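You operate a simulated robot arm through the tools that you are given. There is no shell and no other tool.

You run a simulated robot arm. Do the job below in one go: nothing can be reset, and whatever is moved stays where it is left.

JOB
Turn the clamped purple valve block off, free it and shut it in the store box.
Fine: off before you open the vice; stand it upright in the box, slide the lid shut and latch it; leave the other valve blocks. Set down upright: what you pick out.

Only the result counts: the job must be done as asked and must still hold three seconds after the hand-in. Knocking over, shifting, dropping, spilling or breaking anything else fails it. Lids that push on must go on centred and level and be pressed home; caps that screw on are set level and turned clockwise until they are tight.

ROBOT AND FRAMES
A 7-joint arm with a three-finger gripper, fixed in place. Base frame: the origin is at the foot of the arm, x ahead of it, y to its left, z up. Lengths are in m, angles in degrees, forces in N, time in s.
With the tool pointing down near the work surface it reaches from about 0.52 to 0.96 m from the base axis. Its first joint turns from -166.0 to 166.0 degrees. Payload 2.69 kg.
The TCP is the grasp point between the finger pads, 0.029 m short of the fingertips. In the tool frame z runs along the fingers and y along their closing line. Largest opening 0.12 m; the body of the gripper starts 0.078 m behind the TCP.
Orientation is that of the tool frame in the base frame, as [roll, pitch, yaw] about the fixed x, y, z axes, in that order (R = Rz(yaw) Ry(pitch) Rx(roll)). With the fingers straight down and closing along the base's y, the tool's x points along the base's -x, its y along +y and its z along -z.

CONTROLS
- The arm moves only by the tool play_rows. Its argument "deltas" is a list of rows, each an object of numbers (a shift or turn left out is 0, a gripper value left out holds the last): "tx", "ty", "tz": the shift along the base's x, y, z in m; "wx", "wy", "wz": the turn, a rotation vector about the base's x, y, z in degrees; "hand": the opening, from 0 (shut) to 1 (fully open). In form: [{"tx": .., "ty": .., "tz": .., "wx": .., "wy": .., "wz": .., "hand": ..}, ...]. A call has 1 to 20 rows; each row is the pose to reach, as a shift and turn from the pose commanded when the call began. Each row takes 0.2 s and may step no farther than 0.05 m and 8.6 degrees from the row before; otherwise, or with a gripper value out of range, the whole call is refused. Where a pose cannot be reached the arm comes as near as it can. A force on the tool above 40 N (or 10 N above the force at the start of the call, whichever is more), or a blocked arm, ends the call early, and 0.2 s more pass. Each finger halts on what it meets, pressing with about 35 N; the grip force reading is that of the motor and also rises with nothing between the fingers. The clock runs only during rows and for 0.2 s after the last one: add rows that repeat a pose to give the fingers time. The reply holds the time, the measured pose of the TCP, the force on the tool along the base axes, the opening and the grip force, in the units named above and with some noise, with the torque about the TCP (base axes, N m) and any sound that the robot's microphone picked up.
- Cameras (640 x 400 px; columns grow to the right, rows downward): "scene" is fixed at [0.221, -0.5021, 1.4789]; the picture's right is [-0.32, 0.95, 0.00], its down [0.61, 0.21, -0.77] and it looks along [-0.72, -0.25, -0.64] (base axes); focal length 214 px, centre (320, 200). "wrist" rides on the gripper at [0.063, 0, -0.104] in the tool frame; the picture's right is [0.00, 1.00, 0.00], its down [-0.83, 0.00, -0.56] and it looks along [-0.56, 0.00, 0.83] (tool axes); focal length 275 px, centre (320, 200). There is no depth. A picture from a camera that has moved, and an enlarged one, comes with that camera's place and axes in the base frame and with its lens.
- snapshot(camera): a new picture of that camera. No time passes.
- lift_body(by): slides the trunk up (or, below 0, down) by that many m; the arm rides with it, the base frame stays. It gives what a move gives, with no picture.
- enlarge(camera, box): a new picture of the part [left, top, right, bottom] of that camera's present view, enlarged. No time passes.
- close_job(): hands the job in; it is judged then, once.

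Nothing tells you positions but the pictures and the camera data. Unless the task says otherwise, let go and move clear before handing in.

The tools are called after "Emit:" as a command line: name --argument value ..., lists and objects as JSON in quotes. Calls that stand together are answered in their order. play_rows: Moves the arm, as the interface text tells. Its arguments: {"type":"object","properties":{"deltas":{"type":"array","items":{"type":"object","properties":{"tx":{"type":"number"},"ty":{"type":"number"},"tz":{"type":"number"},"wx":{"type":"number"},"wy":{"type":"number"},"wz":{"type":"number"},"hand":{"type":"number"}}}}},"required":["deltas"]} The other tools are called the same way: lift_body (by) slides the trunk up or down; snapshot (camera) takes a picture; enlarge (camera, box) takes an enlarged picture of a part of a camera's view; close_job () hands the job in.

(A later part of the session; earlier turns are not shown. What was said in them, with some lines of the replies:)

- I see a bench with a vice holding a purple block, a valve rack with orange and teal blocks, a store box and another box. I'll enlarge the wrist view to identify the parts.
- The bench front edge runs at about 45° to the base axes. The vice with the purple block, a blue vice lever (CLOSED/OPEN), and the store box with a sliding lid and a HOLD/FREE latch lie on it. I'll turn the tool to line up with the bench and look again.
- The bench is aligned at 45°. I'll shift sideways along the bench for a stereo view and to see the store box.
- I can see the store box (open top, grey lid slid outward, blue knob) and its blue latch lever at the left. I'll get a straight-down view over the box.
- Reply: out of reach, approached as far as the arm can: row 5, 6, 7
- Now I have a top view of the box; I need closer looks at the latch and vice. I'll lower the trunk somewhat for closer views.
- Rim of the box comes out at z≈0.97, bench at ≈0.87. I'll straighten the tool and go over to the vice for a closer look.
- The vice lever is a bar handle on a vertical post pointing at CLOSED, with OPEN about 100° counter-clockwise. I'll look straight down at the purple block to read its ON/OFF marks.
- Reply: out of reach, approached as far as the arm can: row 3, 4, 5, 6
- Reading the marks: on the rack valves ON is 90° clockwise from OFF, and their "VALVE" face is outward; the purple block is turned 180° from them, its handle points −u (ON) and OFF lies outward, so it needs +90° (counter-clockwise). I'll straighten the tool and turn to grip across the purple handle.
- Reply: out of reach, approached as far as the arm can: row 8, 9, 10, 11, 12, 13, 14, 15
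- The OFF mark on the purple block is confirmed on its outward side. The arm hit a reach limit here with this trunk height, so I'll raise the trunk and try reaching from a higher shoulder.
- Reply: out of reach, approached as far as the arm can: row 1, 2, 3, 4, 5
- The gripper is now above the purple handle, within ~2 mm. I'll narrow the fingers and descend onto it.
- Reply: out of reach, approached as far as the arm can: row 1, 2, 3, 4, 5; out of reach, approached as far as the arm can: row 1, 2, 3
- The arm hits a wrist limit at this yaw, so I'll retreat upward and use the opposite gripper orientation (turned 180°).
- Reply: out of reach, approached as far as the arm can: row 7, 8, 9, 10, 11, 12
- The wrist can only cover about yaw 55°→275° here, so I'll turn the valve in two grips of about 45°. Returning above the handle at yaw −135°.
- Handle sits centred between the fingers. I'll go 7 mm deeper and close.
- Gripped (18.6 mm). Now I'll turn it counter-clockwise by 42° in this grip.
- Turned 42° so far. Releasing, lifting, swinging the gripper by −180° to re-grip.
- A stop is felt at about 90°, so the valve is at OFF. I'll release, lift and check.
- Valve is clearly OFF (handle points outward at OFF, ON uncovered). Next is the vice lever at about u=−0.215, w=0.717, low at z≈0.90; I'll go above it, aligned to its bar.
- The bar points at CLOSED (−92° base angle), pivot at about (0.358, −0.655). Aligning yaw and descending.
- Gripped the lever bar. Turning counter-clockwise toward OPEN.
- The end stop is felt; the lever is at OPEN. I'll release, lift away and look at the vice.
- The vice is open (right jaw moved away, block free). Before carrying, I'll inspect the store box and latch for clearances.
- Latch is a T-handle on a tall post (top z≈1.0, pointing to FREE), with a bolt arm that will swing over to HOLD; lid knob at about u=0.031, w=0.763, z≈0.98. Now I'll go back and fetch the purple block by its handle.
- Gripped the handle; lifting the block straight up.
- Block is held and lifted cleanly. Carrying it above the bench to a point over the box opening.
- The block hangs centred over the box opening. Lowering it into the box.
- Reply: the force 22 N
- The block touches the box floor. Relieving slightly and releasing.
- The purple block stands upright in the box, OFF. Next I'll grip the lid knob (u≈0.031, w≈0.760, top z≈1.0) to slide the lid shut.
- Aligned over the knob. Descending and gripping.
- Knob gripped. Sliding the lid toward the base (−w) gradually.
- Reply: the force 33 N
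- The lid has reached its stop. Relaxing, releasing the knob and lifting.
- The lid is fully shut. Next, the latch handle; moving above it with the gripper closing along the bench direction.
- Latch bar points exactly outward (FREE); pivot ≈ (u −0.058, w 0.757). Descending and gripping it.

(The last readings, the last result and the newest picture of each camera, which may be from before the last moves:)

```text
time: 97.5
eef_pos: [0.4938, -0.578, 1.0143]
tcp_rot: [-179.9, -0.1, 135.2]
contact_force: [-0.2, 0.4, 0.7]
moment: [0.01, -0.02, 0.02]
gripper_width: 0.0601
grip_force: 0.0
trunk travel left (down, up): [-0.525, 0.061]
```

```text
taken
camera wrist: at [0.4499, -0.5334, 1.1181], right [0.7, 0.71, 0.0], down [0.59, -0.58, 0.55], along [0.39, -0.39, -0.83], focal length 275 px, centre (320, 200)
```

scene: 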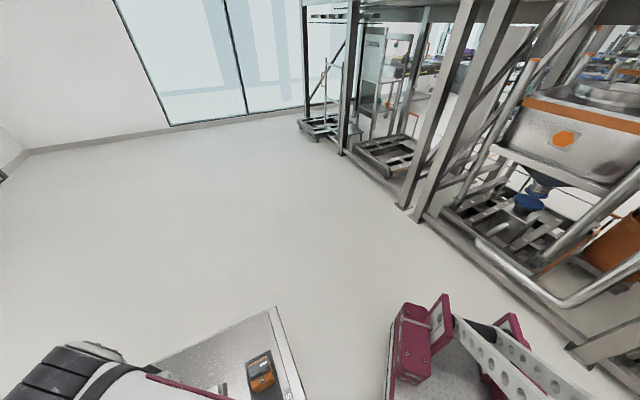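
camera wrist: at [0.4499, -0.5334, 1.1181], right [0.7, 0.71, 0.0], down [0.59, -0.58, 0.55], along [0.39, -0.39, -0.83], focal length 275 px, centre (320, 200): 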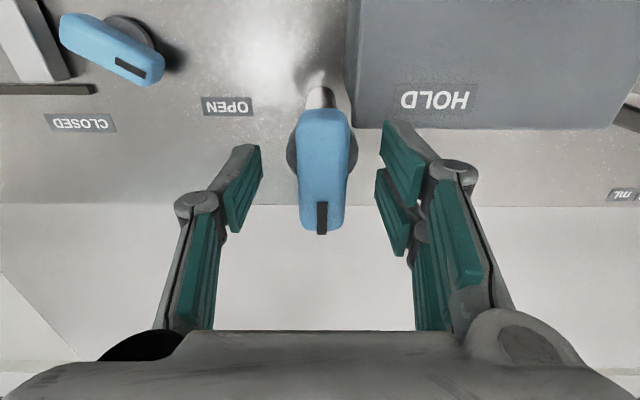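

Emit:
play_rows --deltas '[{"hand": 0}, {"hand": 0}, {"hand": 0}]'

Emit:
play_rows --deltas '[{"wz": 7}, {"wz": 14}, {"wz": 21}, {"wz": 28}, {"wz": 35}, {"wz": 42}, {"wz": 42}]'

Emit:
snapshot --camera "wrist"

```text
time: 98.3
eef_pos: [0.4955, -0.5763, 1.0144]
tcp_rot: [-180.0, -0.2, 135.2]
contact_force: [3.6, 5.8, 0.9]
moment: [0.36, -0.01, 0.0]
gripper_width: 0.0239
grip_force: 44.9
trunk travel left (down, up): [-0.525, 0.061]
```

```text
time: 99.9
eef_pos: [0.4939, -0.5758, 1.0139]
tcp_rot: [-179.9, -0.1, 177.2]
contact_force: [9.9, 7.9, 6.7]
moment: [0.26, -0.16, 0.01]
gripper_width: 0.0238
grip_force: 44.7
trunk travel left (down, up): [-0.525, 0.061]
```

```text
taken
camera wrist: at [0.4326, -0.5735, 1.1183], right [0.04, 1.0, 0.0], down [0.83, -0.04, 0.55], along [0.55, -0.03, -0.83], focal length 275 px, centre (320, 200)
```

wrist: 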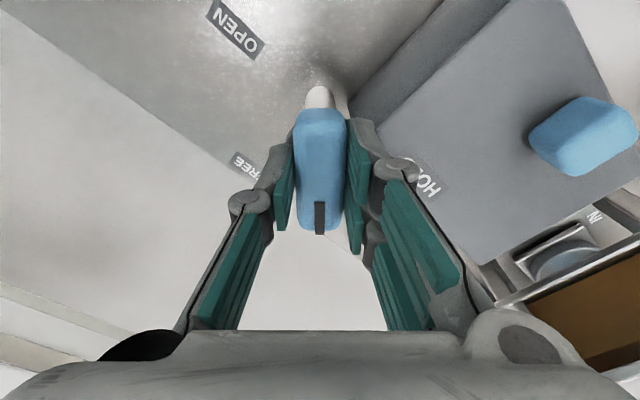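

Emit:
play_rows --deltas '[{"wz": 7, "tx": 0.0008, "ty": 0.0008}, {"wz": 14, "tx": 0.0008, "ty": 0.0008}, {"wz": 21, "tx": 0.0008, "ty": 0.0008}, {"wz": 28, "tx": 0.0008, "ty": 0.0008}, {"wz": 35, "tx": 0.0008, "ty": 0.0008}, {"wz": 42, "tx": 0.0008, "ty": 0.0008}, {"wz": 42, "tx": 0.0008, "ty": 0.0008}]'

Emit:
snapshot --camera "wrist"

```text
time: 101.5
eef_pos: [0.4931, -0.5756, 1.0143]
tcp_rot: [-179.8, -0.2, -140.7]
contact_force: [5.4, 5.9, 10.1]
moment: [0.05, 0.03, 0.0]
gripper_width: 0.0237
grip_force: 45.3
trunk travel left (down, up): [-0.525, 0.061]
```

```text
taken
camera wrist: at [0.4468, -0.6158, 1.1184], right [-0.64, 0.77, 0.0], down [0.64, 0.53, 0.55], along [0.43, 0.35, -0.83], focal length 275 px, centre (320, 200)
```

wrist: 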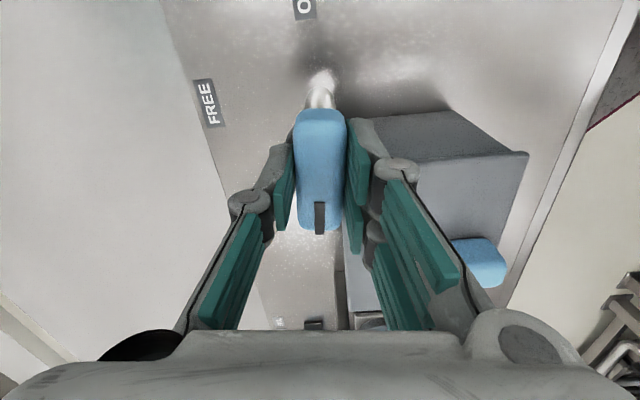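

Emit:
play_rows --deltas '[{"wz": 5, "tx": 0.0005, "ty": 0.0005}, {"wz": 10, "tx": 0.0005, "ty": 0.0005}, {"wz": 10, "tx": 0.0005, "ty": 0.0005}]'

```text
time: 102.3
eef_pos: [0.4938, -0.5765, 1.0144]
tcp_rot: [-179.9, -0.3, -130.9]
contact_force: [3.8, -1.3, 6.6]
moment: [0.14, -0.35, -1.75]
gripper_width: 0.0249
grip_force: 44.5
trunk travel left (down, up): [-0.525, 0.061]
```

A stop is felt at about 90°. Releasing and lifting to inspect the latch.

Emit:
play_rows --deltas '[{"wz": -3}, {"wz": -3, "hand": 0.5}, {"wz": -3, "hand": 0.5}, {"wz": -3, "tz": 0.03}, {"wz": -3, "tz": 0.07}, {"wz": -3, "tz": 0.07, "tx": -0.02, "ty": -0.02}, {"wz": -3, "tz": 0.07, "tx": -0.04, "ty": -0.04}, {"wz": -3, "tz": 0.07, "tx": -0.04, "ty": -0.04}]'

Emit:
snapshot --camera "wrist"

Emit:
enlarge --camera "wrist" --box '[220, 100, 420, 300]'

```text
time: 104.1
eef_pos: [0.4536, -0.6144, 1.0849]
tcp_rot: [-179.9, -0.1, -133.8]
contact_force: [0.6, -0.1, 0.2]
moment: [0.0, -0.03, -0.01]
gripper_width: 0.0597
grip_force: 0.1
trunk travel left (down, up): [-0.525, 0.061]
```

```text
taken
camera wrist: at [0.4113, -0.6599, 1.1887], right [-0.72, 0.69, 0.0], down [0.57, 0.6, 0.55], along [0.38, 0.4, -0.83], focal length 275 px, centre (320, 200)
```

wrist: 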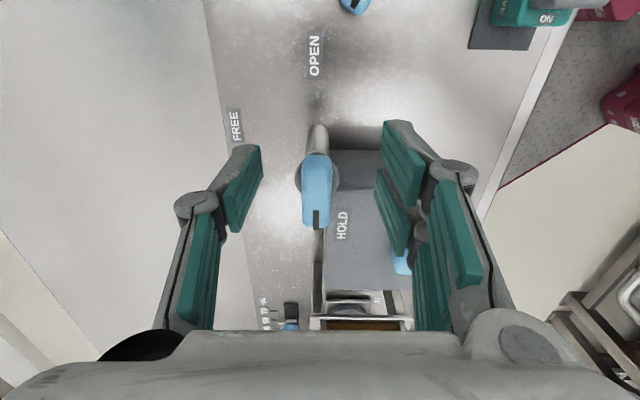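

```text
2.00 times, centred on (320, 200) of wrist
camera zoom: at [0.4113, -0.6599, 1.1887], right [-0.72, 0.69, 0.0], down [0.57, 0.6, 0.55], along [0.38, 0.4, -0.83], focal length 551 px, centre (320, 200)
```

zoom: 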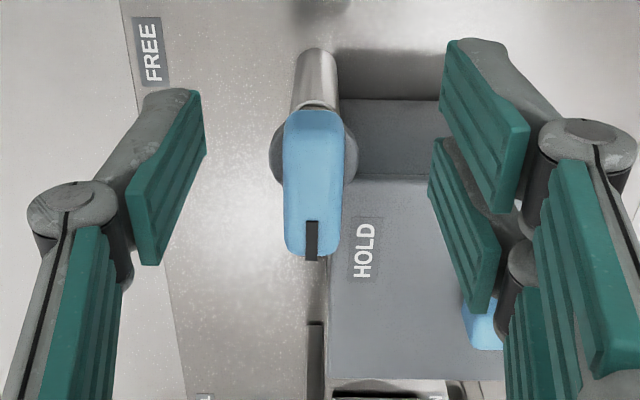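

The latch bar now points along the lid edge beside HOLD. I'll take a lower oblique look to make sure the bolt is engaged.

Emit:
play_rows --deltas '[{"wz": 7, "tx": 0.01, "ty": -0.012}, {"wz": 14, "tx": 0.02, "ty": -0.024}, {"wz": 21, "tx": 0.03, "ty": -0.036}, {"wz": 28, "tx": 0.04, "ty": -0.048}, {"wz": 36, "tx": 0.0484, "ty": -0.0574}, {"wz": 36, "tx": 0.0484, "ty": -0.0574, "tz": -0.03}, {"wz": 36, "tx": 0.0484, "ty": -0.0574, "tz": -0.04}, {"wz": 36, "tx": 0.0484, "ty": -0.0574, "tz": -0.04}]'

Emit:
snapshot --camera "wrist"

Emit:
enlarge --camera "wrist" --box '[220, 140, 460, 300]'

```text
time: 105.9
eef_pos: [0.4987, -0.6649, 1.0428]
tcp_rot: [-179.9, -0.1, -97.7]
contact_force: [0.3, 0.5, 0.2]
moment: [0.0, 0.0, 0.03]
gripper_width: 0.0598
grip_force: 0.2
out of reach, approached as far as the arm can: row 5, 6, 7, 8
trunk travel left (down, up): [-0.525, 0.061]
```

```text
taken
camera wrist: at [0.4912, -0.7263, 1.1468], right [-0.99, 0.13, 0.0], down [0.11, 0.83, 0.55], along [0.07, 0.55, -0.83], focal length 275 px, centre (320, 200)
```

wrist: 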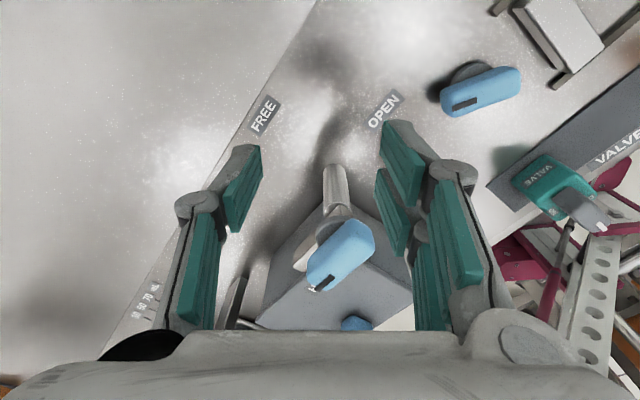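

```text
2.50 times, centred on (340, 220) of wrist
camera zoom: at [0.4912, -0.7263, 1.1468], right [-0.99, 0.13, 0.0], down [0.11, 0.83, 0.55], along [0.07, 0.55, -0.83], focal length 688 px, centre (270, 150)
```

zoom: 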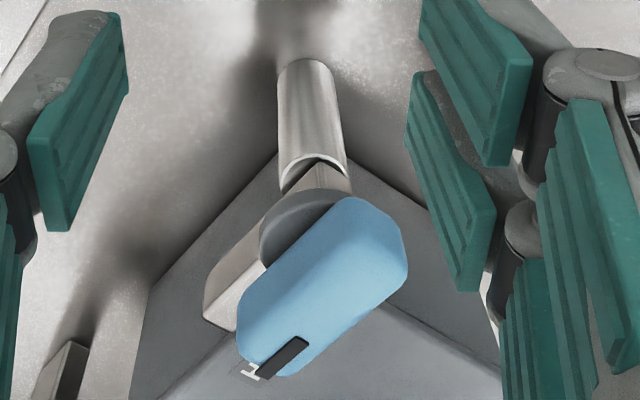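

The bolt arm lies across the outer edge of the lid: latched. I'll back off high above and take a final overview.

Emit:
play_rows --deltas '[{"tz": 0.03}, {"tz": 0.06}, {"tz": 0.07, "wz": -8.5, "tx": -0.003, "ty": 0.02}, {"tz": 0.07, "wz": -17, "tx": -0.006, "ty": 0.04}, {"tz": 0.07, "wz": -25.5, "tx": -0.009, "ty": 0.06}, {"tz": 0.07, "wz": -34, "tx": -0.012, "ty": 0.08}, {"tz": 0.07, "wz": -42.5, "tx": -0.015, "ty": 0.1}, {"tz": 0.07, "wz": -51, "tx": -0.018, "ty": 0.12}, {"tz": 0.07, "wz": -59.5, "tx": -0.021, "ty": 0.14}, {"tz": 0.07, "wz": -68, "tx": -0.024, "ty": 0.16}, {"tz": 0.07, "wz": -76.5, "tx": -0.027, "ty": 0.18}, {"tz": 0.07, "wz": -85, "tx": -0.03, "ty": 0.2}, {"tz": 0.07, "wz": -93.5, "tx": -0.033, "ty": 0.22}, {"tz": 0.07, "wz": -102, "tx": -0.036, "ty": 0.235}, {"tz": 0.07, "wz": -110.5, "tx": -0.039, "ty": 0.248}, {"tz": 0.07, "wz": -119, "tx": -0.039, "ty": 0.248}, {"tz": 0.07, "wz": -127, "tx": -0.039, "ty": 0.248}, {"tz": 0.07, "wz": -127.3, "tx": -0.039, "ty": 0.248}]'

Emit:
snapshot --camera "wrist"

Emit:
enlarge --camera "wrist" --box '[180, 80, 420, 300]'

```text
time: 109.7
eef_pos: [0.4604, -0.4163, 1.1124]
tcp_rot: [-179.9, 0.0, 134.7]
contact_force: [-1.1, -0.2, -0.4]
moment: [0.02, -0.01, -0.02]
gripper_width: 0.06
grip_force: 0.2
out of reach, approached as far as the arm can: row 2
trunk travel left (down, up): [-0.525, 0.061]
```

```text
taken
camera wrist: at [0.417, -0.372, 1.2171], right [0.71, 0.71, 0.0], down [0.59, -0.59, 0.55], along [0.39, -0.39, -0.83], focal length 275 px, centre (320, 200)
```

wrist: 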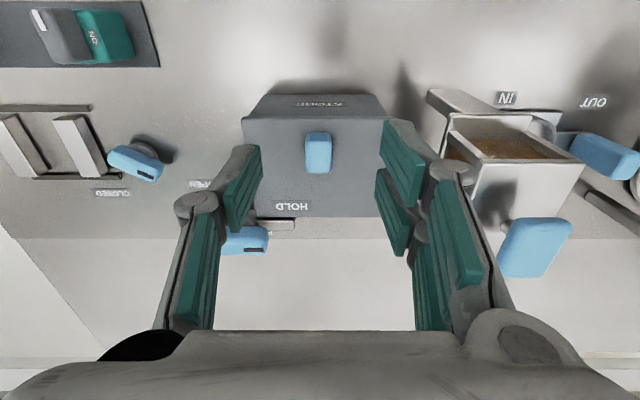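

```text
1.82 times, centred on (300, 190) of wrist
camera zoom: at [0.417, -0.372, 1.2171], right [0.71, 0.71, 0.0], down [0.59, -0.59, 0.55], along [0.39, -0.39, -0.83], focal length 500 px, centre (356, 218)
```

zoom: 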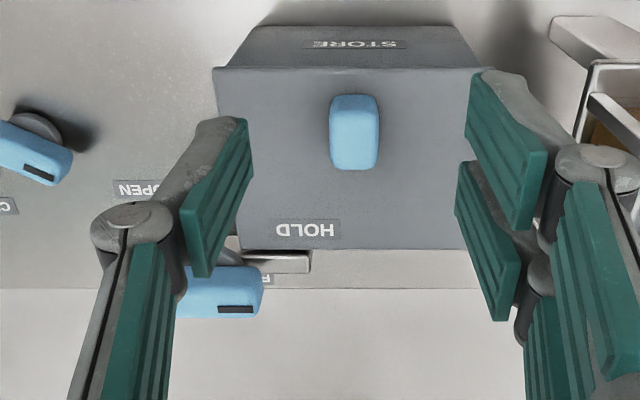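

The lid is shut and latched at HOLD. The purple block is inside, upright and OFF, the hand is clear and the other blocks are untouched. Handing in.

Emit:
close_job

```text
The job is handed in.
```

The purple valve block is off and standing upright in the store box, with the lid shut and latched. I handed the job in, but the judge's result isn't shown to me.

- **Valve:** I turned its handle about 90° to OFF, until it hit a stop, before touching the vice.
- **Vice:** I then turned the lever to OPEN, again to a stop. The right-hand jaw moved clear and the block came free.
- **Box:** I set the block down on the box floor, upright and still at OFF, and slid the lid to its end stop.
- **Latch:** I turned the handle from FREE to HOLD until it stopped. In the final picture the bolt lies across the lid's outer edge. I didn't pull on the lid to test it.

I never touched the orange and teal blocks. The hand was clear above the bench when I handed in.
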